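You operate a simulated robot arm through the tools that you are given. There is no shell and no other tool. Be economical: measure what you need, move in short steps, check, and stop when the job is done.

You run a simulated two-armed robot. Do the job below in one go: nothing can be reset, and whatever is moved stays where it is left.

Task
Restart the printer at its wall socket and print a test page.
Fine: printer off, socket off and on again, printer on. Where these are worked on the way, their far stop is far enough and under half their travel is too little: switch of the socket by the printer.

The check looks at the end state, three seconds after you hand in, the way a careful person would. Anything else that was tipped, shoved, dropped, spilled or broken makes it a failure.

Robot
Two 7-joint arms with fingered hands on one trunk, on a base that drives. Base frame: it is fixed to the floor where the robot stands at the start and does not move with it; the origin is under the middle of the robot, x ahead of it, y to its left, z up. Lengths are in mm, angles in degrees, forces in N, time in s.
The left shoulder is at the start at [60, 126, 1255], the right one opposite. Places, roughly: power button [500, 100, 1000]; quiet switch [700, 200, 1000]; slider with the white knob [600, 100, 1000]; switch of the socket by the printer [800, 800, 900]; test button [500, 200, 1000]. Payload 2.5 kg a hand.
The tool frame of a hand sits at the grasp point between the pads (the TCP): z along the fingers, y along the line on which they close. The tips reach 30 mm beyond it. The gripper opens to 104 mm. The gripper's body begins 35 mm behind the TCP. The gripper is a hand of 5 fingers: y runs from the thumb to the fingers, the wrist lies at [-15, -104, -178] in the tool frame.
Orientation is that of the tool frame in the base frame, as a unit quaternion [x, y, z, w]. With the fingers straight down and the wrist toward the robot, the tool's x, y and z point along [0, 1, 0], [1, 0, 0] and [0, 0, -1] of the base frame.

Tools
- The arms move only by the tool servo_tool. It takes "left_rows", "right_rows" or both (then of equal length, played together; a hand with none holds still); each is a list of rows, each an object (a shift or turn left out is 0) with "dp": the shift along the tool's x, y, z in mm, a list of three; "angular": the turn, a rotation vector about the tool's x, y, z in degrees, a list of three. In form: [{"dp": [x, y, z], "angular": [wx, wy, wz]}, ...]. A call has 1 to 10 rows; each row is the pose to reach, as a shift and turn from the pose commanded when the call began, along the tool's axes at that moment. A row lasts 0.2 s, in which the tool goes at most 50 mm and 8.6 degrees; a call with a longer step from one row to the next is refused whole. A pose out of reach is approached as far as the arm can. The call stops where the force on the tool passes 40 N (or 10 N more than at its start, if that is more) or the arm is blocked; 0.2 s more then pass. In this call time passes only in rows, and 0.2 s behind the last. It gives the time, the measured TCP pose, the force on the tool (base axes), the opening and the grip force at its end, in the units of the frame above (readings bear some noise), with the torque about the TCP (base axes, N m) and any sound that the robot's microphone picked up.
- Cameras (640 x 400 px; columns grow to the right, rows downward): "scene" is now at [112.9, 46.7, 1472.6]; the picture's right is [0.44, -0.90, 0.00], its down [-0.50, -0.24, -0.83] and it looks along [0.75, 0.36, -0.56] (base axes); focal length 275 px, centre (320, 200). "left" rides on the left gripper at [-80, -78, -141] in its tool frame; the picture's right is [-0.78, -0.30, 0.56], its down [0.54, -0.78, 0.33] and it looks along [0.33, 0.56, 0.76] (tool axes); focal length 247 px, centre (320, 200). "right" rides on the right gripper at [80, -78, -141] in its tool frame; the picture's right is [-0.78, 0.30, -0.56], its down [-0.53, -0.78, 0.33] and it looks along [-0.33, 0.56, 0.76] (tool axes); focal length 247 px, centre (320, 200).
- snapshot(camera): a new picture of that camera. No time passes.
- lift_body(by): slides the trunk up (or, below 0, down) by that many mm; the arms and the scene camera ride with it, the base frame stays. It gives what a move gives, with no picture.
- drive_base(legs): drives the robot by 1 to 6 legs, each [ahead, left, turn to the left] in mm, mm and degrees, along the robot's own axes; the way and the turn of a leg run together, so that a leg with both is an arc; at most 1500 mm and 180 degrees a leg. The arms and the cameras ride along, it lands a little off, and it stops where it bumps. It gives what a move gives.
- move_fingers(index, middle, ring, little, thumb_bend, thumb_turn, hand): sets how far each is bent, from 0 (flat) to 100 (curled in); at 30 the hand is open as for a grip, at 70 the pads meet at the TCP. One left out holds its place. A second passes; each finger stops where it meets its share of the squeeze, and holds until it gets a number again. It is the only way to open and close the hand. It gives what a move gives, with no picture; readings hold the bend of each and the force on index, middle, ring, little, thumb and palm. thumb_turn goes from beside the hand (0) to across from the fingers (100), as for a grip.
- turn_head(pan, tilt): turns the head with the scene camera to pan (to the left, within 86 degrees either way) and tilt (down, from -29 to 69), counted from straight ahead of the robot. It gives what a move gives.
- locate(camera, pixels): for up to 12 pixels [column, row] of the newest picture of that camera ("zoom" is the newest enlarged one), the place [x, y, z] in the base frame of the surface seen there, good to about 2 mm, but the place of the scene camera against the robot may be out by one fixed shift of up to 18 mm in any direction. No time passes.
- close_up(camera, box): a new picture of the part [left, top, right, bottom] of that camera's present view, enlarged. No time passes.
- close_job(): hands the job in; it is judged then, once.

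Go step by step. Measure first, check grasps and placings, and put right what went wrong. The budget is 80 turns and 78 pictures, counting those below and the enlarged ones. Unless the task says otherwise, let go and move clear before handing in, and close with one line.

The tools are called after "Request:" as a command line: name --argument value ..., lists and objects as JSON in quotes. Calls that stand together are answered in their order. servo_tool: Moves the arms, as the interface text tells. Its arguments: {"type":"object","properties":{"left_rows":{"type":"array","items":{"type":"object","properties":{"dp":{"type":"array","items":{"type":"number"}},"angular":{"type":"array","items":{"type":"number"}}}}},"right_rows":{"type":"array","items":{"type":"object","properties":{"dp":{"type":"array","items":{"type":"number"}},"angular":{"type":"array","items":{"type":"number"}}}}}},"required":[]} The other tools are called the same way: lift_body (by) slides the trunk up or down; move_fingers (index, middle, ring, little, thumb_bend, thumb_turn, hand) moves the fingers one by one; drive_base (legs) drives the base; turn_head (pan, tilt) turns the head that bears the scene camera; snapshot (camera) takes a picture; locate (camera, pixels) gives the place of the surface under pixels of a picture; close_up (camera, box) takes an enlarged picture of a part of a camera's view; close_job () hands the job in.

At the start:

```text
time: 0.0
left_position: [395.9, 358.9, 1306.9]
left_tcp_rot: [0.71, 0.703, -0.03, 0.03]
left_ft_force: [-0.4, 0.0, 0.1]
left_moment: [-0.02, 0.0, 0.03]
left_width: 103.7
left_grip_force: 0.0
left_shape: jaw
left_bend: [30.0, 30.0, 30.0, 30.0, 30.0, 98.0]
left_finger forces: [0.0, 0.0, 0.0, 0.1, 0.0, 0.0]
right_position: [527.7, -61.5, 1219.7]
right_tcp_rot: [0.707, 0.707, 0.0, 0.0]
right_ft_force: [-0.7, -0.8, -0.6]
right_moment: [0.04, 0.0, -0.03]
right_width: 103.6
right_grip_force: 0.1
right_shape: jaw
right_bend: [30.0, 30.0, 30.0, 30.0, 30.0, 98.0]
right_finger forces: [0.0, 0.0, 0.0, 0.0, 0.0, 0.1]
trunk travel left (down, up): [-650.0, 290.0]
robot x, y, heading: [-1.0, 2.1, -0.2]
head pan, tilt: [26.0, 33.8]
```

scene: 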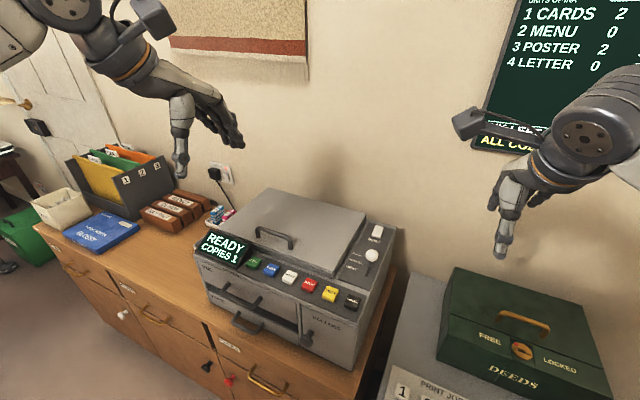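
right: 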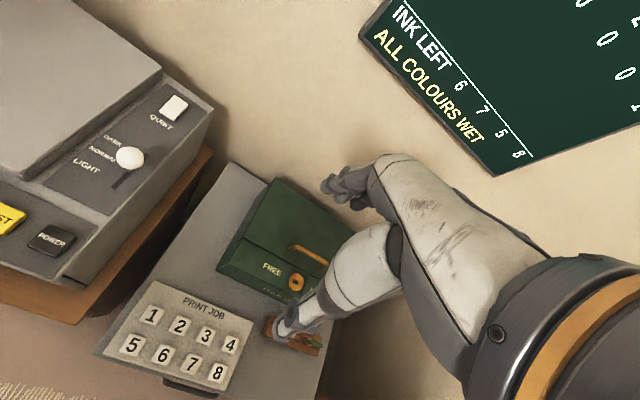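
left: 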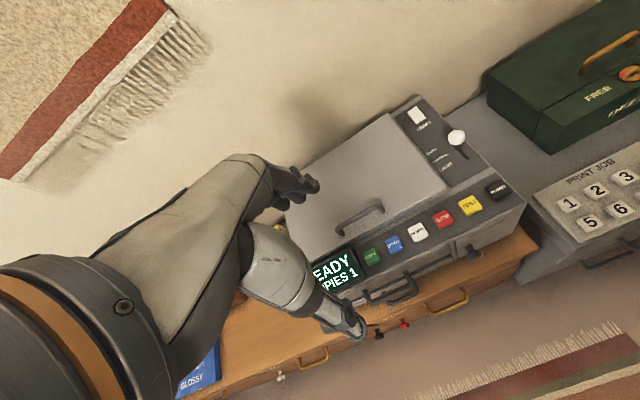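

The scene shows the printer READY with its button row (test yellow near 330,293, power black near 351,301) and a wall socket near (222,173). I'll enlarge both and measure.

Request:
close_up --camera "scene" --box '[190, 210, 400, 340]'

Request:
locate --camera "scene" --pixels '[[351, 302], [330, 293], [310, 285], [372, 255], [376, 232], [222, 173], [230, 178], [225, 250]]'

Request:
close_up --camera "scene" --box '[180, 140, 270, 230]'

Request:
locate --camera "zoom" --pixels '[[320, 200], [250, 200], [350, 250], [300, 160]]'

```text
3.05 times, centred on (295, 275) of scene
```

zoom: 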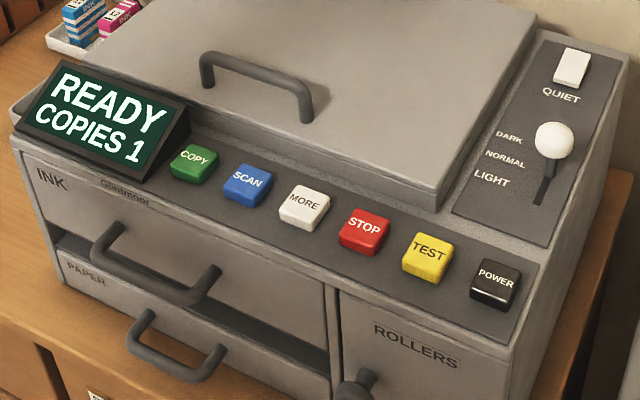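

```text
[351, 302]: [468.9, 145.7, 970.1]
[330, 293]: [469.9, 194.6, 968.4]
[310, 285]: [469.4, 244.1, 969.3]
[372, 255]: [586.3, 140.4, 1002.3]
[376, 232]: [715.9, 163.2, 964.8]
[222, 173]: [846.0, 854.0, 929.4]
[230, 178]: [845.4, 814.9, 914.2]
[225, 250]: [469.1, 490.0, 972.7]
```

```text
4.44 times, centred on (225, 185) of scene
```

zoom: 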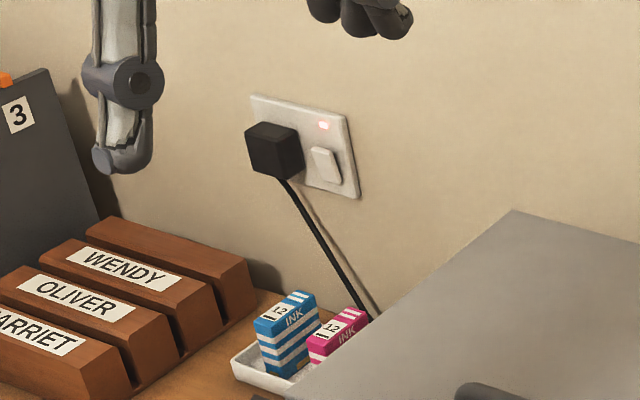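

```text
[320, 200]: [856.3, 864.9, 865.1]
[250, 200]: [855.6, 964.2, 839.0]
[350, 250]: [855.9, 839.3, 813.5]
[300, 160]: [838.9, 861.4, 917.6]
```

Socket has a plug at left and a rocker with a red lit lamp above it. I'll enlarge the socket further to see the rocker's tilt.

Request:
close_up --camera "scene" --box '[210, 158, 236, 187]'

Request:
locate --camera "zoom" --pixels '[[330, 120], [340, 180], [350, 200], [355, 230], [365, 260], [375, 290], [330, 200], [390, 200]]'

```text
13.79 times, centred on (223, 172) of scene
```

zoom: 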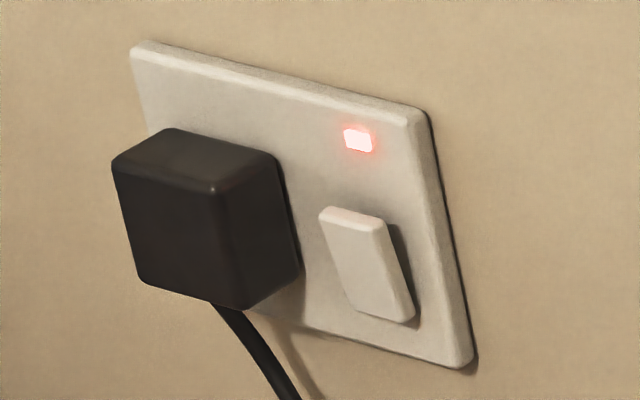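

```text
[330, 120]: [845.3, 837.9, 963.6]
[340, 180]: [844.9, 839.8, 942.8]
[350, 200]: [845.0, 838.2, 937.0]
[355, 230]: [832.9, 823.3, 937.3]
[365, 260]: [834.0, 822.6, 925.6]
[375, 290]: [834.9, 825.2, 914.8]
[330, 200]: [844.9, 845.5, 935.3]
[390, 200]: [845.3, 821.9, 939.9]
```

The rocker's top stands out (x≈833 vs ≈835 at the bottom), so pressing the top should switch it off. I'll get the buttons from the hand cameras, which have no offset.

Request:
locate --camera "left" --pixels '[[498, 189], [469, 205], [442, 218], [417, 232], [457, 138], [392, 246]]'

Request:
locate --camera "right" --pixels '[[52, 239], [8, 215], [130, 159], [173, 108], [40, 270]]'

Request:
locate --camera "scene" --pixels '[[350, 300], [372, 255], [376, 232], [331, 292], [120, 330], [105, 280], [250, 370], [345, 395], [500, 220], [180, 160]]'

```text
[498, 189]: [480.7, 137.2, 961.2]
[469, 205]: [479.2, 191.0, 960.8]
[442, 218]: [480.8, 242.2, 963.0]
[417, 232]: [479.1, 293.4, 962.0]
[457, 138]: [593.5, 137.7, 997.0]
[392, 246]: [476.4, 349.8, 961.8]
```

```text
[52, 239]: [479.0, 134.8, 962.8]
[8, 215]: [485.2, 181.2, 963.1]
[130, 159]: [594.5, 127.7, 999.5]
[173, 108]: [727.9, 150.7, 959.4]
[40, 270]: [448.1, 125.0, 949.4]
```

```text
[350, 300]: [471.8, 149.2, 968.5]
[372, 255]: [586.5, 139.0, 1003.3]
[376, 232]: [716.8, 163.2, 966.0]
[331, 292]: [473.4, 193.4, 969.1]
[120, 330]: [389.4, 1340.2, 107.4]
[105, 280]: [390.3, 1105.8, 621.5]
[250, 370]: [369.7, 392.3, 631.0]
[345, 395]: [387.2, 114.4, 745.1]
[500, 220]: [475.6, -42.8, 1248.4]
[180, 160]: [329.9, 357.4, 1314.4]
```

Hand cameras agree: power ≈(479,137,962), test ≈(480,190,962); the scene camera is off by about (+9,-10,-6). Next I'll make a pointing hand on the left and look at it.

Request:
move_fingers --hand "left" --index 30 --middle 100 --ring 100 --little 100 --thumb_bend 100 --thumb_turn 0

Request:
close_up --camera "scene" --box '[60, 0, 380, 200]'

Request:
snapshot --camera "left"

```text
time: 1.0
left_position: [396.3, 357.6, 1307.6]
left_tcp_rot: [0.711, 0.702, -0.032, 0.032]
left_ft_force: [-0.4, 0.5, 1.0]
left_moment: [0.02, 0.0, 0.0]
left_width: 52.3
left_grip_force: 0.2
left_shape: fingers
left_bend: [30.0, 100.0, 100.0, 100.0, 100.0, 0.0]
left_finger forces: [0.0, 0.1, 0.0, 0.1, 0.0, 0.0]
right_position: [528.1, -62.8, 1220.4]
right_tcp_rot: [0.707, 0.708, 0.0, 0.0]
right_ft_force: [0.0, -0.2, 0.8]
right_moment: [0.04, 0.03, -0.03]
right_width: 103.5
right_grip_force: 0.1
right_shape: jaw
right_bend: [30.0, 30.0, 30.0, 30.0, 30.0, 98.0]
right_finger forces: [0.1, 0.1, 0.0, 0.1, 0.0, 0.0]
trunk travel left (down, up): [-650.0, 290.0]
robot x, y, heading: [-2.9, 2.3, -0.1]
head pan, tilt: [26.0, 33.8]
```

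```text
2.00 times, centred on (220, 100) of scene
```

zoom: 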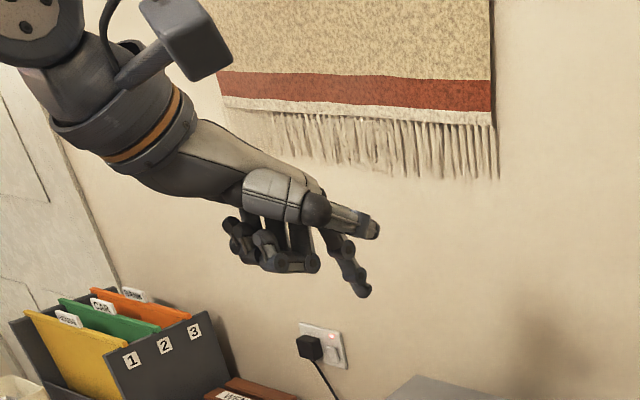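

```text
70 pictures are left
```

left: 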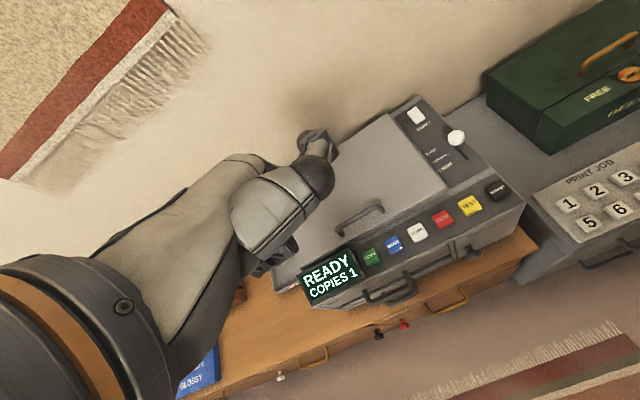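

The index now points downward (tip at zoom (362,294)), and the thumb sticks out to the side (375,230). I'll locate both tips.

Request:
locate --camera "zoom" --pixels '[[363, 292], [358, 285], [350, 265], [343, 245], [374, 230], [290, 268], [315, 210], [270, 262]]'

```text
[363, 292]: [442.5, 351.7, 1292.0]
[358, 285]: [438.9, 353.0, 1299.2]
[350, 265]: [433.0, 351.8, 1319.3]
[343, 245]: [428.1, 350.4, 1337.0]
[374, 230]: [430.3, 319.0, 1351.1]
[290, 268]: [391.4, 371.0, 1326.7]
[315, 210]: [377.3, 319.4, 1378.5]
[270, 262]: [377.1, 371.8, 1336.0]
```

Corrected, the index tip sits about (453,343,1284), i.e. tool offset (-13,57,25). I'll bring it over the power button, about 40 mm above.

Request:
servo_tool --left_rows '[{"dp": [-19.8, 3.2, 33.4]}, {"dp": [-39.6, 6.4, 66.8]}, {"dp": [-59.4, 9.6, 100.2]}, {"dp": [-79.2, 12.8, 133.6]}, {"dp": [-99, 16, 167]}, {"dp": [-118.8, 19.3, 200.4]}, {"dp": [-138.6, 22.5, 233.8]}, {"dp": [-158.4, 25.7, 267.2]}, {"dp": [-178.4, 29, 298]}]'

Request:
snapshot --camera "scene"

Request:
snapshot --camera "right"

```text
time: 3.0
left_position: [423.5, 151.7, 1024.2]
left_tcp_rot: [0.711, 0.702, -0.032, 0.031]
left_ft_force: [0.1, -0.5, 1.0]
left_moment: [-0.02, 0.01, 0.02]
left_width: 52.5
left_grip_force: 0.0
left_shape: fingers
left_bend: [30.0, 100.0, 100.0, 100.0, 100.0, 0.0]
left_finger forces: [0.0, 0.1, 0.1, 0.0, 0.1, 0.0]
right_position: [528.5, -61.3, 1219.5]
right_tcp_rot: [0.707, 0.707, 0.0, 0.0]
right_ft_force: [0.3, -0.1, -0.6]
right_moment: [0.02, 0.04, 0.01]
right_width: 103.8
right_grip_force: 0.1
right_shape: jaw
right_bend: [30.0, 30.0, 30.0, 30.0, 30.0, 98.0]
right_finger forces: [0.0, 0.0, 0.0, 0.1, 0.0, 0.0]
trunk travel left (down, up): [-650.0, 290.0]
robot x, y, heading: [-0.1, -5.4, 0.2]
head pan, tilt: [26.0, 33.8]
```

```text
69 pictures are left
```

scene: 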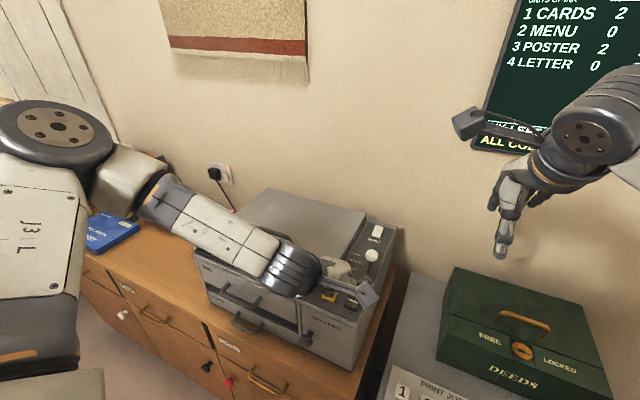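

```text
68 pictures are left
```

right: 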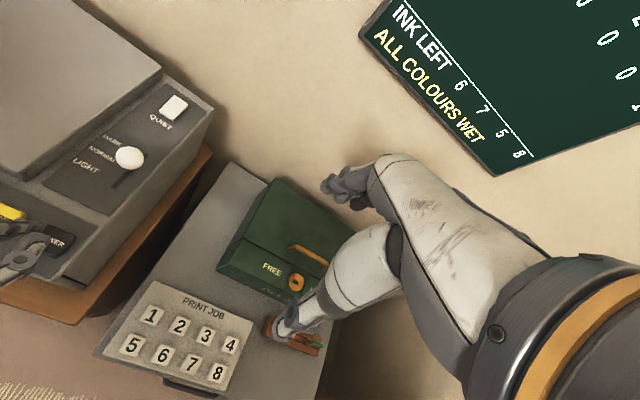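

The hand is over the button area, with its fingers at the left edge of the right view. I'll enlarge that.

Request:
close_up --camera "right" --box '[0, 180, 128, 300]'

Request:
close_up --camera "scene" --box '[280, 230, 400, 330]'

```text
3.33 times, centred on (64, 240) of right
```

zoom: 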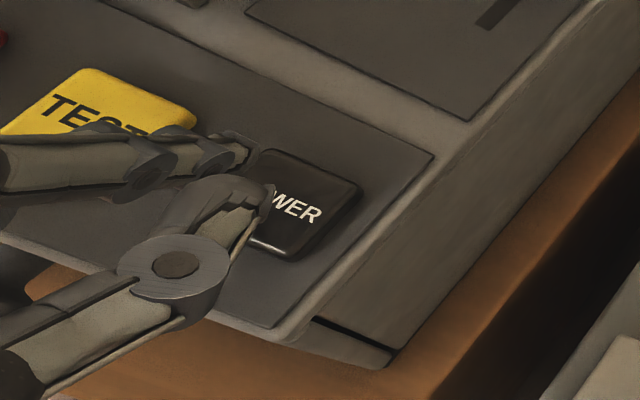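

```text
4.00 times, centred on (340, 280) of scene
```

zoom: 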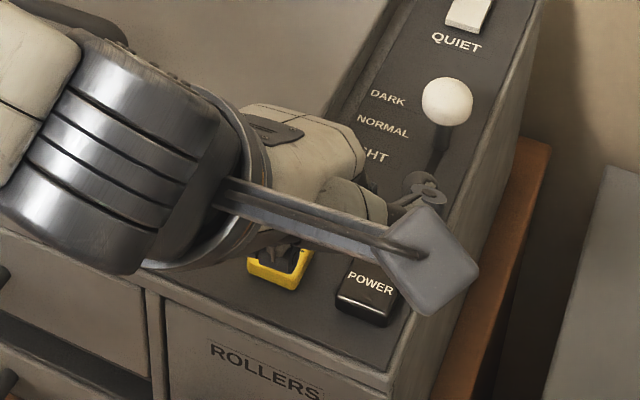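

I'll measure the finger tips from the right hand's camera.

Request:
locate --camera "right" --pixels '[[39.5, 226], [38, 226.5], [34, 227], [24, 227], [47, 239], [42, 242], [54, 240], [58, 241]]'

```text
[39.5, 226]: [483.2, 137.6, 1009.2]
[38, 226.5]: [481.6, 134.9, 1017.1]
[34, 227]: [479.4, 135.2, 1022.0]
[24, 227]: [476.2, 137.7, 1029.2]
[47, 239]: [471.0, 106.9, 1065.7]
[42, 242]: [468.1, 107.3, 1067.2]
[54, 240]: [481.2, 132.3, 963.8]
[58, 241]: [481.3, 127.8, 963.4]
```

The tip is at about (483,138,1004), right over the power button (top 963). I'll press it in small steps.

Request:
servo_tool --left_rows '[{"dp": [0, -2, 20]}, {"dp": [0, -2, 34]}, {"dp": [0, -2, 38]}, {"dp": [0, -2, 41]}, {"dp": [0, -2, 44]}, {"dp": [0, -2, 46]}]'

Request:
close_up --camera "right" --box '[0, 180, 128, 300]'

Request:
snapshot --camera "scene"

```text
time: 4.4
left_position: [420.6, 149.5, 980.8]
left_tcp_rot: [0.709, 0.703, -0.031, 0.031]
left_ft_force: [-2.4, 1.3, 4.6]
left_moment: [-0.05, -0.21, 0.02]
left_width: 52.4
left_grip_force: 2.4
left_shape: fingers
left_bend: [30.0, 100.0, 100.0, 100.0, 100.0, 0.0]
left_finger forces: [4.2, 0.1, 0.0, 0.0, 0.0, 0.0]
right_position: [527.6, -61.4, 1220.9]
right_tcp_rot: [0.707, 0.707, 0.0, 0.0]
right_ft_force: [-0.8, -0.3, 1.0]
right_moment: [-0.02, -0.01, 0.02]
right_width: 103.7
right_grip_force: 0.0
right_shape: jaw
right_bend: [30.0, 30.0, 30.0, 30.0, 30.0, 98.0]
right_finger forces: [0.0, 0.1, 0.0, 0.0, 0.1, 0.0]
trunk travel left (down, up): [-650.0, 290.0]
robot x, y, heading: [-1.2, 1.8, -0.0]
head pan, tilt: [26.0, 33.8]
heard: click
```

```text
3.33 times, centred on (64, 240) of right
```

zoom: 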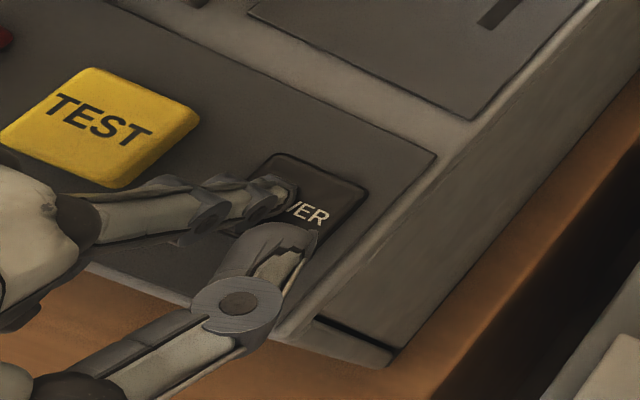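

```text
64 pictures are left
```

scene: 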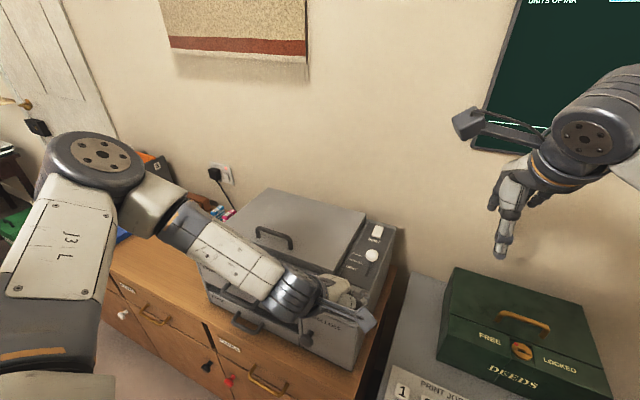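

A click, and the wall board went dark, so the printer is off. I'll lift away to the starting height and check the display.

Request:
servo_tool --left_rows '[{"dp": [0, 0, -40]}, {"dp": [0, 0, -80]}, {"dp": [20, -3, -125]}, {"dp": [50, -7, -165]}, {"dp": [80, -11, -200]}, {"dp": [110, -15, -235]}, {"dp": [140, -19, -270]}, {"dp": [165, -23, -300]}, {"dp": [178, -27, -330]}]'

Request:
snapshot --camera "scene"

```text
refused: row 4 steps farther than a row can; nothing moved
```

```text
63 pictures are left
```

scene: 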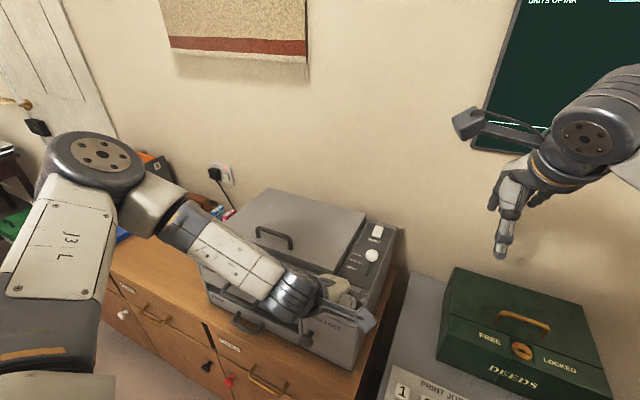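

The step was too long, so nothing moved; I'll repeat the retreat with shorter steps.

Request:
servo_tool --left_rows '[{"dp": [0, 0, -40]}, {"dp": [0, 0, -85]}, {"dp": [20, -3, -125]}, {"dp": [45, -7, -160]}, {"dp": [70, -11, -195]}, {"dp": [95, -15, -230]}, {"dp": [120, -19, -265]}, {"dp": [145, -23, -300]}, {"dp": [170, -27, -330]}]'

Request:
snapshot --camera "scene"

```text
time: 6.4
left_position: [391.7, 349.7, 1291.6]
left_tcp_rot: [0.711, 0.702, -0.031, 0.031]
left_ft_force: [0.3, -0.6, 0.9]
left_moment: [-0.02, -0.02, 0.0]
left_width: 52.5
left_grip_force: 0.1
left_shape: fingers
left_bend: [30.0, 100.0, 100.0, 100.0, 100.0, 0.0]
left_finger forces: [0.1, 0.1, 0.0, 0.0, 0.0, 0.0]
right_position: [527.8, -61.1, 1219.5]
right_tcp_rot: [0.707, 0.707, 0.0, 0.0]
right_ft_force: [0.5, 0.4, 1.3]
right_moment: [0.04, -0.02, -0.01]
right_width: 103.5
right_grip_force: 0.1
right_shape: jaw
right_bend: [30.0, 30.0, 30.0, 30.0, 30.0, 98.0]
right_finger forces: [0.1, 0.0, 0.0, 0.1, 0.0, 0.0]
trunk travel left (down, up): [-650.0, 290.0]
robot x, y, heading: [-4.5, -4.3, 0.1]
head pan, tilt: [26.0, 33.8]
```

```text
62 pictures are left
```

scene: 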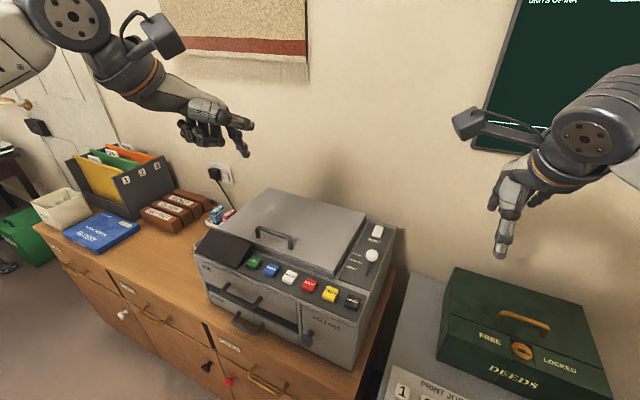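

The display is dark, so the printer is off. I'll drive left toward the socket and straighten the index finger for poking forward.

Request:
move_fingers --hand "left" --index 5

Request:
drive_base --legs '[[0, 480, 0]]'

Request:
snapshot --camera "scene"

Request:
snapshot --camera "left"

```text
time: 7.4
left_position: [393.9, 348.4, 1291.4]
left_tcp_rot: [0.709, 0.703, -0.031, 0.031]
left_ft_force: [-0.5, 0.7, -0.3]
left_moment: [-0.01, -0.02, 0.0]
left_width: 50.6
left_grip_force: 0.1
left_shape: fingers
left_bend: [5.0, 100.0, 100.0, 100.0, 100.0, 0.0]
left_finger forces: [0.0, 0.0, 0.1, 0.1, 0.1, 0.0]
right_position: [527.4, -60.5, 1220.0]
right_tcp_rot: [0.707, 0.707, 0.0, 0.0]
right_ft_force: [-0.1, -0.2, 0.5]
right_moment: [0.01, -0.02, -0.03]
right_width: 103.5
right_grip_force: 0.0
right_shape: jaw
right_bend: [30.0, 30.0, 30.0, 30.0, 30.0, 98.0]
right_finger forces: [0.0, 0.0, 0.0, 0.1, 0.0, 0.1]
trunk travel left (down, up): [-650.0, 290.0]
robot x, y, heading: [-1.7, -1.7, 0.1]
head pan, tilt: [26.0, 33.8]
```

```text
time: 10.2
left_position: [394.1, 820.7, 1291.7]
left_tcp_rot: [0.71, 0.703, -0.031, 0.031]
left_ft_force: [0.7, -0.2, 0.6]
left_moment: [0.01, 0.02, 0.03]
left_width: 50.7
left_grip_force: 0.0
left_shape: fingers
left_bend: [5.0, 100.0, 100.0, 100.0, 100.0, 0.0]
left_finger forces: [0.1, 0.0, 0.0, 0.0, 0.1, 0.0]
right_position: [527.9, 410.1, 1219.3]
right_tcp_rot: [0.707, 0.707, 0.0, 0.0]
right_ft_force: [-0.3, 0.3, -0.5]
right_moment: [-0.01, -0.02, -0.04]
right_width: 103.3
right_grip_force: 0.1
right_shape: jaw
right_bend: [30.0, 30.0, 30.0, 30.0, 30.0, 98.0]
right_finger forces: [0.0, 0.0, 0.1, 0.0, 0.0, 0.1]
trunk travel left (down, up): [-650.0, 290.0]
robot x, y, heading: [-0.9, 470.4, -0.1]
head pan, tilt: [26.0, 33.8]
```

```text
61 pictures are left
```

scene: 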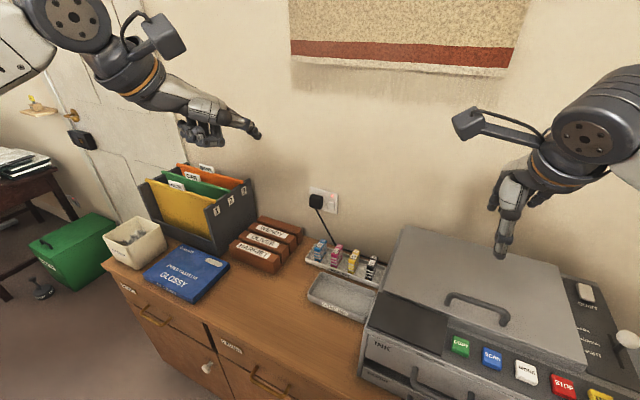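

```text
60 pictures are left
```

left: 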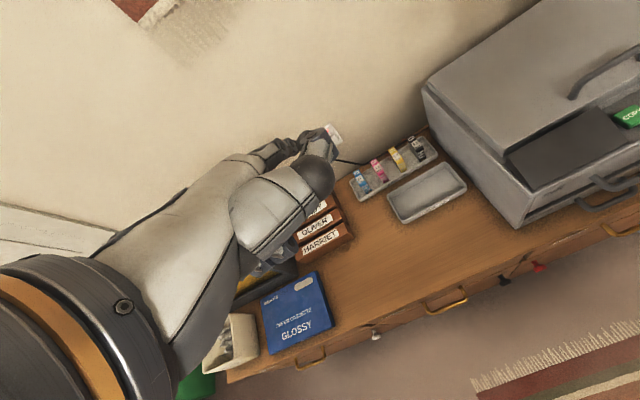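

The socket is now near (323,200) and the index points forward near (255,133). I'll enlarge and measure both.

Request:
close_up --camera "scene" --box '[300, 180, 348, 210]'

Request:
locate --camera "zoom" --pixels '[[420, 130], [420, 200], [430, 230], [430, 260], [430, 290], [430, 320], [410, 240], [450, 240], [350, 130], [200, 230]]'

Request:
close_up --camera "scene" --box '[160, 80, 288, 160]'

Request:
locate --camera "scene" --pixels '[[318, 255], [375, 268], [285, 220], [240, 185], [330, 300], [345, 275], [260, 136], [245, 127], [230, 118], [405, 225], [225, 118]]'

```text
13.33 times, centred on (324, 195) of scene
```

zoom: 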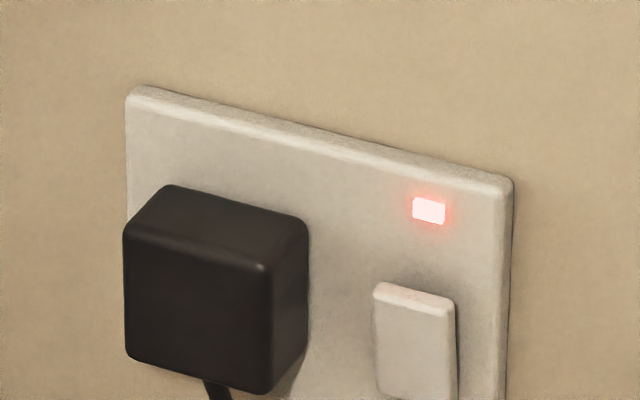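

```text
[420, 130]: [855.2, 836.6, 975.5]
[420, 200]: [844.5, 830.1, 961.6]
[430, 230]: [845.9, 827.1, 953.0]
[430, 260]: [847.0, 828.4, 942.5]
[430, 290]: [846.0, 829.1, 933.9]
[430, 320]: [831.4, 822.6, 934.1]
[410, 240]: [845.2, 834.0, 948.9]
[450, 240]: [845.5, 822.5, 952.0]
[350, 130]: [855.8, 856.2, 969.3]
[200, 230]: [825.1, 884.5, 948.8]
```

```text
5.00 times, centred on (224, 120) of scene
```

zoom: 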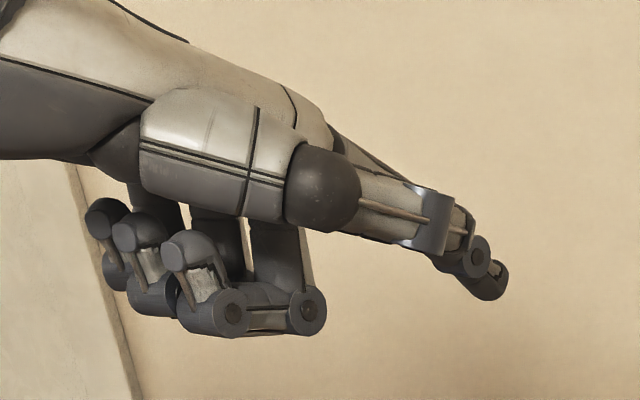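

```text
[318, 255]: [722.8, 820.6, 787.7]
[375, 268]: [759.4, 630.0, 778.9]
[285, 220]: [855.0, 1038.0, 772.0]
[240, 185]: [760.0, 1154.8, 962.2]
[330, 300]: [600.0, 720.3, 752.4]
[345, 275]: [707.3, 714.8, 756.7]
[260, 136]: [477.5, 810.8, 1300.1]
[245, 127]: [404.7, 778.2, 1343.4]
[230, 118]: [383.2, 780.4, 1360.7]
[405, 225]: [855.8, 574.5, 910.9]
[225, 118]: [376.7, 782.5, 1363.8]
```

I'll measure the index's direction from this enlargement.

Request:
locate --camera "zoom" --pixels '[[500, 285], [488, 290], [478, 255], [455, 230], [435, 215], [380, 215], [310, 190], [300, 310], [200, 270], [305, 250]]'

```text
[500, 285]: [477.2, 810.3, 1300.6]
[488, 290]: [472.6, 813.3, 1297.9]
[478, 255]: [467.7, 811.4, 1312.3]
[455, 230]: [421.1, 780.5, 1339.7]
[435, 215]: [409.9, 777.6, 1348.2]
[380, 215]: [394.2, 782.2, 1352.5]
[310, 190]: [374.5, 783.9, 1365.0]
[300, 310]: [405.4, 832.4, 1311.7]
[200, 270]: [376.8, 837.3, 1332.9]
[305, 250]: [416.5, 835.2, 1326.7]
```

Index tip is ≈(487,803,1291), 31° below horizontal, so a pitch of about -30° will make it point at the wall; rocker is ≈(841,813,899–934). For reach I'll drive 120 mm further left, then raise the right hand while pitching the left, then lower the trunk.

Request:
drive_base --legs '[[0, 120, 0]]'

Request:
servo_tool --left_rows '[{"angular": [-7.5, 0, 0]}, {"angular": [-15, 0, 0]}, {"angular": [-22.5, 0, 0]}, {"angular": [-30, 0, 0]}]' --right_rows '[{"dp": [0, 0, -30]}, {"dp": [0, 0, -60]}, {"dp": [0, 0, -90]}, {"dp": [0, 0, -120]}]'

Request:
lift_body --by -110

Request:
turn_head --pan 26 --tilt 25

Request:
snapshot --camera "scene"

Request:
snapshot --camera "left"

```text
time: 11.5
left_position: [394.6, 944.9, 1291.7]
left_tcp_rot: [0.71, 0.703, -0.031, 0.031]
left_ft_force: [-0.5, 0.8, -0.7]
left_moment: [0.02, 0.0, 0.01]
left_width: 50.8
left_grip_force: 0.1
left_shape: fingers
left_bend: [5.0, 100.0, 100.0, 100.0, 100.0, 0.0]
left_finger forces: [0.0, 0.0, 0.0, 0.0, 0.0, 0.0]
right_position: [526.7, 534.5, 1219.3]
right_tcp_rot: [0.707, 0.708, -0.001, 0.0]
right_ft_force: [-0.6, -0.2, 0.8]
right_moment: [-0.03, 0.03, 0.0]
right_width: 103.7
right_grip_force: 0.1
right_shape: jaw
right_bend: [30.0, 30.0, 30.0, 30.0, 30.0, 98.0]
right_finger forces: [0.0, 0.0, 0.0, 0.1, 0.1, 0.0]
trunk travel left (down, up): [-650.0, 290.0]
robot x, y, heading: [0.3, 595.4, 0.0]
head pan, tilt: [26.0, 33.8]
```

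```text
time: 12.5
left_position: [393.6, 945.0, 1290.3]
left_tcp_rot: [0.678, 0.687, 0.152, 0.213]
left_ft_force: [0.1, 1.0, -0.5]
left_moment: [-0.01, -0.01, -0.01]
left_width: 50.8
left_grip_force: 0.1
left_shape: fingers
left_bend: [5.0, 100.0, 100.0, 100.0, 100.0, 0.0]
left_finger forces: [0.0, 0.0, 0.1, 0.0, 0.0, 0.1]
right_position: [527.0, 535.5, 1340.3]
right_tcp_rot: [0.707, 0.708, -0.001, -0.001]
right_ft_force: [-0.4, 0.5, -0.2]
right_moment: [0.01, -0.02, 0.0]
right_width: 103.5
right_grip_force: 0.1
right_shape: jaw
right_bend: [30.0, 30.0, 30.0, 30.0, 30.0, 98.0]
right_finger forces: [0.0, 0.1, 0.1, 0.0, 0.0, 0.0]
trunk travel left (down, up): [-650.0, 290.0]
robot x, y, heading: [-0.2, 594.4, -0.1]
head pan, tilt: [26.0, 33.8]
```

```text
time: 13.9
left_position: [393.0, 944.1, 1182.6]
left_tcp_rot: [0.679, 0.686, 0.152, 0.213]
left_ft_force: [-0.3, 0.9, 0.2]
left_moment: [0.01, -0.02, -0.01]
left_width: 50.9
left_grip_force: 0.0
left_shape: fingers
left_bend: [5.0, 100.0, 100.0, 100.0, 100.0, 0.0]
left_finger forces: [0.0, 0.1, 0.1, 0.1, 0.0, 0.1]
right_position: [527.6, 535.8, 1230.2]
right_tcp_rot: [0.707, 0.708, -0.001, 0.0]
right_ft_force: [-0.3, -0.5, 0.2]
right_moment: [-0.01, 0.0, 0.02]
right_width: 103.5
right_grip_force: 0.0
right_shape: jaw
right_bend: [30.0, 30.0, 30.0, 30.0, 30.0, 98.0]
right_finger forces: [0.0, 0.1, 0.0, 0.0, 0.0, 0.0]
trunk travel left (down, up): [-540.0, 400.0]
robot x, y, heading: [-2.0, 597.1, -0.1]
head pan, tilt: [26.0, 33.8]
```

```text
time: 14.6
left_position: [394.1, 944.1, 1181.0]
left_tcp_rot: [0.678, 0.686, 0.152, 0.214]
left_ft_force: [-0.8, 0.2, -0.8]
left_moment: [0.04, 0.0, 0.02]
left_width: 50.9
left_grip_force: 0.0
left_shape: fingers
left_bend: [5.0, 100.0, 100.0, 100.0, 100.0, 0.0]
left_finger forces: [0.1, 0.0, 0.0, 0.1, 0.1, 0.1]
right_position: [526.7, 535.6, 1231.8]
right_tcp_rot: [0.707, 0.707, -0.001, 0.0]
right_ft_force: [-0.8, -0.7, -0.2]
right_moment: [0.03, 0.01, 0.0]
right_width: 103.9
right_grip_force: 0.0
right_shape: jaw
right_bend: [30.0, 30.0, 30.0, 30.0, 30.0, 98.0]
right_finger forces: [0.0, 0.0, 0.0, 0.0, 0.0, 0.0]
trunk travel left (down, up): [-540.0, 400.0]
robot x, y, heading: [-0.2, 600.3, -0.0]
head pan, tilt: [26.0, 25.0]
```

```text
57 pictures are left
```

scene: 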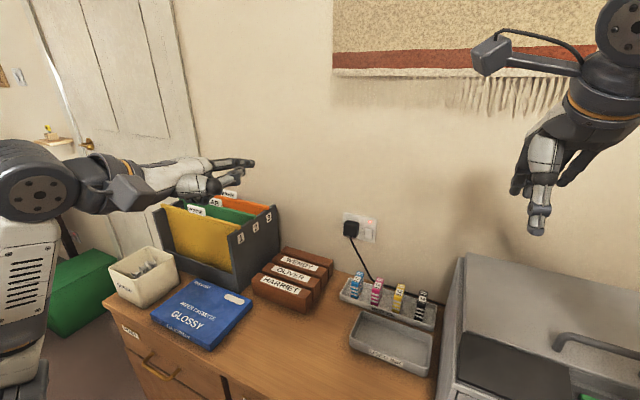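

```text
56 pictures are left
```

left: 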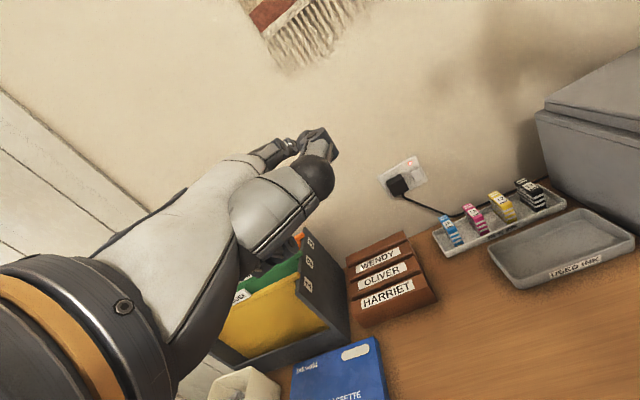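

The left camera now sees the socket at (405,178). I'll enlarge it for an offset-free measurement.

Request:
close_up --camera "left" --box '[372, 150, 436, 190]'

Request:
close_up --camera "scene" --box '[140, 140, 268, 220]'

Request:
locate --camera "zoom" --pixels '[[570, 112], [565, 118], [540, 112], [500, 110], [450, 110], [560, 104], [380, 215], [300, 290]]'

```text
10.00 times, centred on (404, 170) of left
```

zoom: 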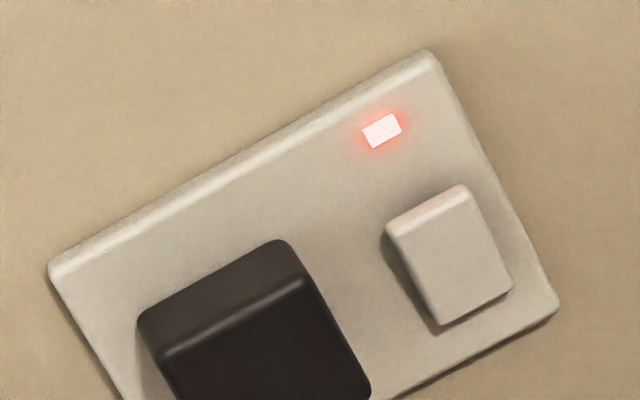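

```text
5.00 times, centred on (204, 180) of scene
```

zoom: 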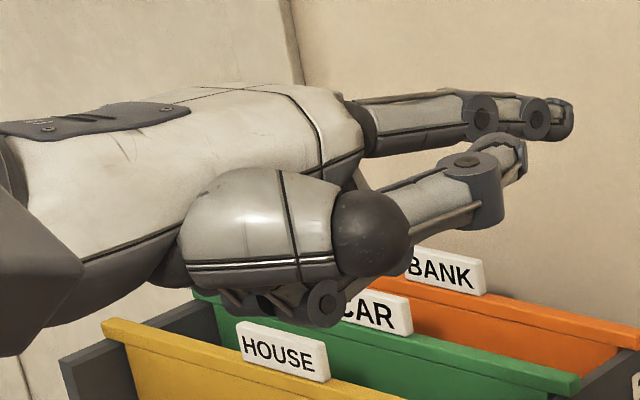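

```text
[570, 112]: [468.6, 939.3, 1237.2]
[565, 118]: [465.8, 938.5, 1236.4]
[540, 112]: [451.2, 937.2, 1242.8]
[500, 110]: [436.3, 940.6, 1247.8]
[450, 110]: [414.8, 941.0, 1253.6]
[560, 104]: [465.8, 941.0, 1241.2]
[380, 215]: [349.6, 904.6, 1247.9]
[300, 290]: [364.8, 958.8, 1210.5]
```

Tip is at TCP +(84,-13,+49), pointing 17° down. Locating the rocker in the left camera.

Request:
locate --camera "left" --pixels '[[415.7, 172], [417, 175.5], [418.8, 180], [410, 163], [414.5, 169.8], [396, 185], [421, 172], [419, 170]]'

```text
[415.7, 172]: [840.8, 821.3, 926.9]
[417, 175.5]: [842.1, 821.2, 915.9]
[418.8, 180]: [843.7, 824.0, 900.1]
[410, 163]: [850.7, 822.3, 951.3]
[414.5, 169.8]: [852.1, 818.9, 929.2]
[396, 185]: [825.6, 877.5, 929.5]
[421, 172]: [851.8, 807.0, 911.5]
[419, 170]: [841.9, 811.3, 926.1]
```

Rocker face: y≈818, z 899–932, x≈841. I'll bring the tip to about 40 mm in front of the rocker's top half.

Request:
servo_tool --left_rows '[{"dp": [-8.3, 12.6, 42.8]}, {"dp": [-16.7, 25.2, 85.7]}, {"dp": [-25, 37.8, 128.5]}, {"dp": [-33.4, 50.4, 171.4]}, {"dp": [-41.7, 63, 214]}, {"dp": [-50, 75.6, 257]}, {"dp": [-58.4, 88.2, 300]}, {"dp": [-66.7, 100.8, 342.8]}, {"dp": [-75, 113.4, 385.6]}, {"dp": [-83.4, 126, 428.5]}]'

Request:
snapshot --camera "scene"

Request:
snapshot --camera "left"

```text
time: 16.8
left_position: [718.4, 826.0, 883.6]
left_tcp_rot: [0.679, 0.686, 0.153, 0.213]
left_ft_force: [-1.0, 0.0, 0.2]
left_moment: [-0.01, 0.03, 0.01]
left_width: 50.6
left_grip_force: 0.0
left_shape: fingers
left_bend: [5.0, 100.0, 100.0, 100.0, 100.0, 0.0]
left_finger forces: [0.0, 0.0, 0.1, 0.1, 0.0, 0.0]
right_position: [528.1, 535.1, 1229.9]
right_tcp_rot: [0.707, 0.707, 0.0, 0.0]
right_ft_force: [-0.1, -0.2, -1.6]
right_moment: [0.02, -0.01, -0.02]
right_width: 103.9
right_grip_force: 0.0
right_shape: jaw
right_bend: [30.0, 30.0, 30.0, 30.0, 30.0, 98.0]
right_finger forces: [0.0, 0.0, 0.0, 0.1, 0.0, 0.1]
trunk travel left (down, up): [-540.0, 400.0]
robot x, y, heading: [-1.3, 595.8, -0.1]
head pan, tilt: [26.0, 25.0]
```

```text
53 pictures are left
```

scene: 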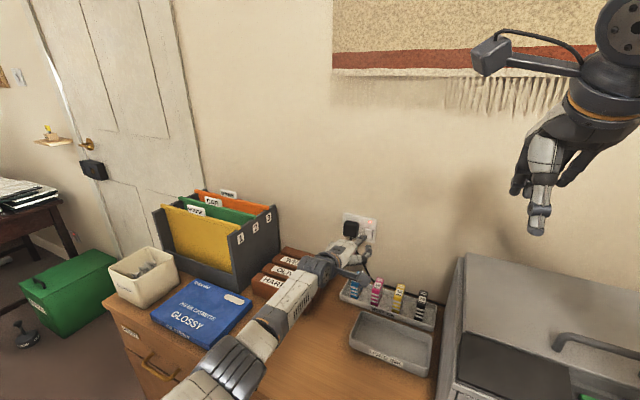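

```text
52 pictures are left
```

left: 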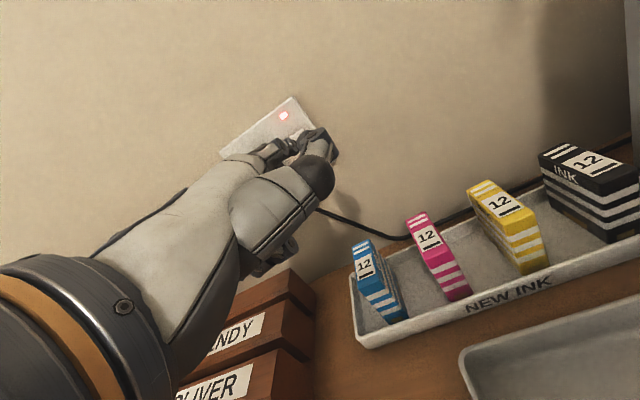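

The finger is in front of the socket. I'll enlarge both views to check alignment and clearance.

Request:
close_up --camera "scene" --box '[300, 200, 396, 260]'

Request:
locate --camera "zoom" --pixels '[[480, 245], [400, 235], [440, 260], [430, 290], [445, 225], [420, 225]]'

Request:
close_up --camera "left" --box '[220, 90, 364, 180]'

```text
6.67 times, centred on (348, 230) of scene
```

zoom: 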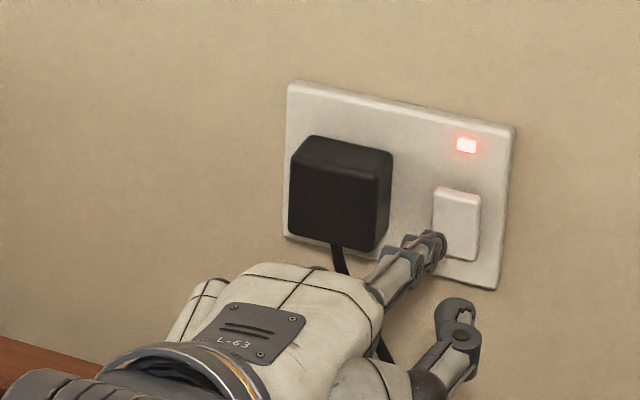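

```text
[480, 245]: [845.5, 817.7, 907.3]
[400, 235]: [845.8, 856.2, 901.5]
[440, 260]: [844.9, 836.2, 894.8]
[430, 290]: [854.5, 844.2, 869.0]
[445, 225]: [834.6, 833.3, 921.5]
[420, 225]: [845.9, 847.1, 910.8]
```

```text
4.44 times, centred on (292, 135) of left
```

zoom: 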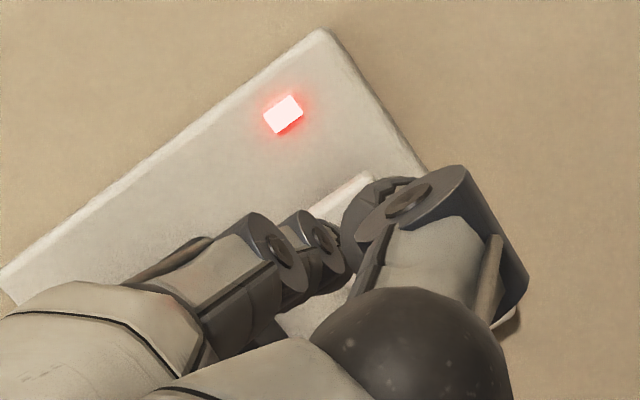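

Tip at scene ≈(366,236). I'll locate tip and rocker together in the scene frame for a relative offset.

Request:
locate --camera "scene" --pixels '[[365.5, 235.5], [364.5, 236], [363, 237], [361, 238], [368.5, 231], [368.5, 234], [368.5, 237], [366, 231], [371, 234]]'

```text
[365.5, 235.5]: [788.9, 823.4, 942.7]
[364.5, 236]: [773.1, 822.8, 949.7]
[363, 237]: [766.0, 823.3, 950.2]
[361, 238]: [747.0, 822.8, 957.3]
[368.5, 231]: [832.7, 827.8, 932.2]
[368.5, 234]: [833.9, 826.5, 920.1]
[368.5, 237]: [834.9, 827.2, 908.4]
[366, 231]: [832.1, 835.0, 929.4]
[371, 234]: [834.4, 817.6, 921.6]
```

Tip is about 41 mm from the rocker face, a bit near its upper edge. I'll come in 5 mm lower, 3 mm left, and press forward in small steps.

Request:
servo_tool --left_rows '[{"dp": [3.4, 6.3, 9.1]}, {"dp": [3.7, 23.6, 19.1]}, {"dp": [3.8, 30.5, 23.1]}, {"dp": [3.8, 34, 25.1]}, {"dp": [3.9, 36.6, 26.6]}, {"dp": [3.9, 39.2, 28.1]}, {"dp": [3.9, 41, 29.1]}]'

Request:
close_up --camera "scene" --box '[300, 200, 396, 260]'

```text
time: 18.4
left_position: [740.8, 828.5, 881.9]
left_tcp_rot: [0.679, 0.686, 0.152, 0.213]
left_ft_force: [0.0, -0.1, 0.7]
left_moment: [0.01, 0.01, 0.01]
left_width: 50.8
left_grip_force: 0.0
left_shape: fingers
left_bend: [5.0, 100.0, 100.0, 100.0, 100.0, 0.0]
left_finger forces: [0.0, 0.1, 0.0, 0.0, 0.0, 0.0]
left hand out of reach, approached as far as the arm can: row 2, 3, 4, 5, 6, 7
right_position: [526.8, 534.8, 1231.1]
right_tcp_rot: [0.707, 0.707, 0.0, 0.0]
right_ft_force: [0.1, -0.2, -0.9]
right_moment: [0.02, 0.01, 0.0]
right_width: 103.7
right_grip_force: 0.2
right_shape: jaw
right_bend: [30.0, 30.0, 30.0, 30.0, 30.0, 98.0]
right_finger forces: [0.0, 0.0, 0.0, 0.1, 0.1, 0.0]
trunk travel left (down, up): [-540.0, 400.0]
robot x, y, heading: [1.4, 597.5, 0.0]
head pan, tilt: [26.0, 25.0]
```

```text
6.67 times, centred on (348, 230) of scene
```

zoom: 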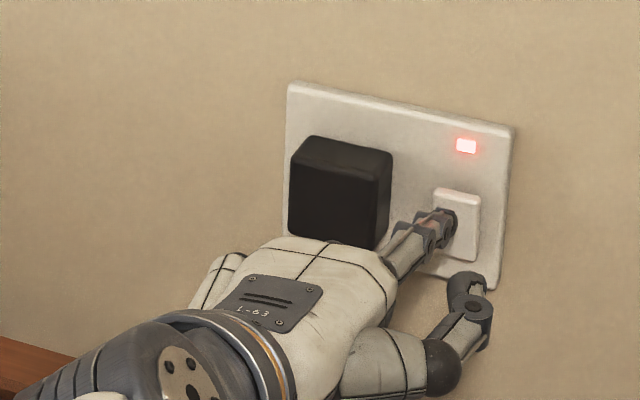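

The arm ran out of reach about 20 mm short of the rocker. I'll look down to see the clearance between base and counter before edging forward.

Request:
turn_head --pan 0 --tilt 69

Request:
snapshot --camera "scene"

```text
time: 19.5
left_position: [740.5, 828.2, 882.2]
left_tcp_rot: [0.679, 0.686, 0.152, 0.214]
left_ft_force: [-0.2, 0.4, -0.3]
left_moment: [-0.02, 0.0, 0.0]
left_width: 50.6
left_grip_force: 0.1
left_shape: fingers
left_bend: [5.0, 100.0, 100.0, 100.0, 100.0, 0.0]
left_finger forces: [0.0, 0.0, 0.0, 0.0, 0.0, 0.1]
right_position: [526.9, 535.5, 1230.3]
right_tcp_rot: [0.707, 0.707, 0.0, -0.001]
right_ft_force: [-0.4, -0.3, 0.1]
right_moment: [-0.02, -0.02, 0.01]
right_width: 103.6
right_grip_force: 0.0
right_shape: jaw
right_bend: [30.0, 30.0, 30.0, 30.0, 30.0, 98.0]
right_finger forces: [0.0, 0.0, 0.0, 0.0, 0.0, 0.0]
trunk travel left (down, up): [-540.0, 400.0]
robot x, y, heading: [1.0, 594.3, -0.1]
head pan, tilt: [0.0, 68.8]
```

```text
48 pictures are left
```

scene: 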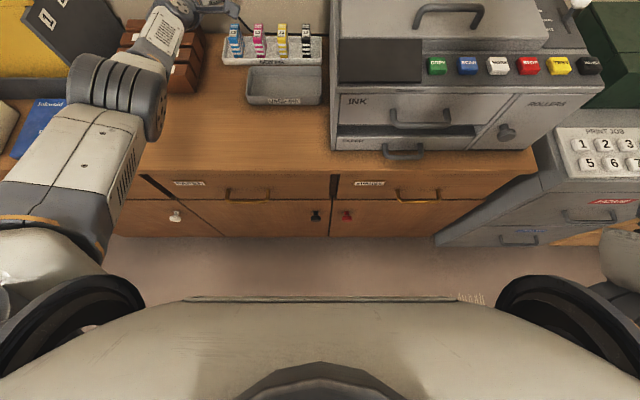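

The floor gap shows between the counter (row ~235) and the robot body (row ~298). I'll measure both edges.

Request:
locate --camera "scene" --pixels '[[320, 240], [320, 260], [320, 290], [320, 298], [200, 298], [320, 305], [320, 225], [275, 195], [175, 215], [320, 175]]'

```text
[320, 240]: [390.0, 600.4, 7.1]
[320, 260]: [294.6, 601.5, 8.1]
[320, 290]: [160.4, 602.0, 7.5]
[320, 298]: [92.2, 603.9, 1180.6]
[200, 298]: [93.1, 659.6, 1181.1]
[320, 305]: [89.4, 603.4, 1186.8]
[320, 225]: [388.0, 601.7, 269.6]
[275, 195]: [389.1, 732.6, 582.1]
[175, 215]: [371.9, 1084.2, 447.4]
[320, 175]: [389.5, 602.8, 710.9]
```

Nothing of the base shows in front of x≈170, while the counter and its knobs start at about 370, so edging forward 70 mm is safe. I'll draw the hand back first, then drive.

Request:
servo_tool --left_rows '[{"dp": [-0.4, -34, -20]}, {"dp": [-0.8, -69, -40]}, {"dp": [-1.1, -104, -60]}]'

Request:
drive_base --legs '[[70, 0, 0]]'

Request:
turn_head --pan 26 --tilt 30

Request:
snapshot --camera "scene"

```text
time: 20.3
left_position: [618.5, 828.9, 885.8]
left_tcp_rot: [0.678, 0.687, 0.152, 0.213]
left_ft_force: [-0.4, 0.3, 0.0]
left_moment: [-0.01, 0.03, 0.03]
left_width: 50.8
left_grip_force: 0.1
left_shape: fingers
left_bend: [5.0, 100.0, 100.0, 100.0, 100.0, 0.0]
left_finger forces: [0.0, 0.0, 0.0, 0.0, 0.1, 0.0]
right_position: [526.6, 535.9, 1230.5]
right_tcp_rot: [0.707, 0.707, 0.0, 0.0]
right_ft_force: [0.4, -0.6, 0.0]
right_moment: [-0.02, 0.0, 0.04]
right_width: 103.7
right_grip_force: 0.1
right_shape: jaw
right_bend: [30.0, 30.0, 30.0, 30.0, 30.0, 98.0]
right_finger forces: [0.1, 0.0, 0.1, 0.0, 0.0, 0.0]
trunk travel left (down, up): [-540.0, 400.0]
robot x, y, heading: [3.3, 595.6, 0.2]
head pan, tilt: [0.0, 68.8]
```

```text
time: 21.3
left_position: [690.0, 825.8, 885.3]
left_tcp_rot: [0.68, 0.685, 0.15, 0.213]
left_ft_force: [0.8, 0.1, -1.0]
left_moment: [0.0, 0.01, 0.01]
left_width: 50.8
left_grip_force: 0.1
left_shape: fingers
left_bend: [5.0, 100.0, 100.0, 100.0, 100.0, 0.0]
left_finger forces: [0.0, 0.0, 0.1, 0.0, 0.0, 0.0]
right_position: [598.8, 534.6, 1230.0]
right_tcp_rot: [0.708, 0.706, 0.0, 0.0]
right_ft_force: [-0.6, -0.5, -0.1]
right_moment: [0.02, 0.09, 0.0]
right_width: 103.8
right_grip_force: 0.0
right_shape: jaw
right_bend: [30.0, 30.0, 30.0, 30.0, 30.0, 98.0]
right_finger forces: [0.0, 0.0, 0.0, 0.0, 0.0, 0.1]
trunk travel left (down, up): [-540.0, 400.0]
robot x, y, heading: [71.6, 599.7, -0.5]
head pan, tilt: [0.0, 68.8]
```

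```text
time: 22.4
left_position: [688.0, 826.0, 885.1]
left_tcp_rot: [0.679, 0.686, 0.153, 0.214]
left_ft_force: [0.7, 0.6, 0.6]
left_moment: [-0.03, 0.0, 0.02]
left_width: 50.8
left_grip_force: 0.1
left_shape: fingers
left_bend: [5.0, 100.0, 100.0, 100.0, 100.0, 0.0]
left_finger forces: [0.1, 0.1, 0.0, 0.0, 0.1, 0.0]
right_position: [597.5, 534.8, 1230.7]
right_tcp_rot: [0.708, 0.706, 0.001, -0.001]
right_ft_force: [0.5, 0.1, 0.9]
right_moment: [0.02, 0.04, 0.0]
right_width: 103.6
right_grip_force: 0.1
right_shape: jaw
right_bend: [30.0, 30.0, 30.0, 30.0, 30.0, 98.0]
right_finger forces: [0.0, 0.0, 0.0, 0.1, 0.0, 0.1]
trunk travel left (down, up): [-540.0, 400.0]
robot x, y, heading: [74.3, 597.4, -0.2]
head pan, tilt: [26.0, 30.0]
```

```text
47 pictures are left
```

scene: 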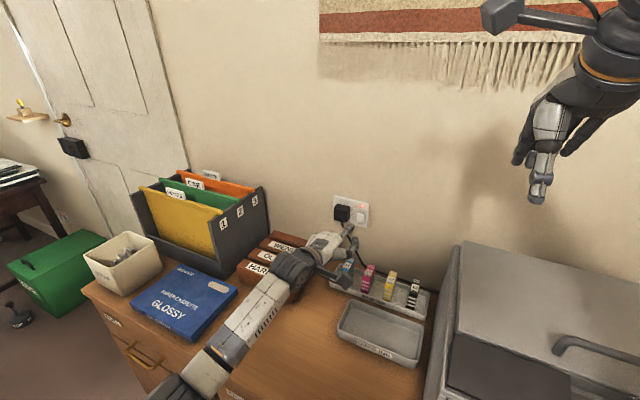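

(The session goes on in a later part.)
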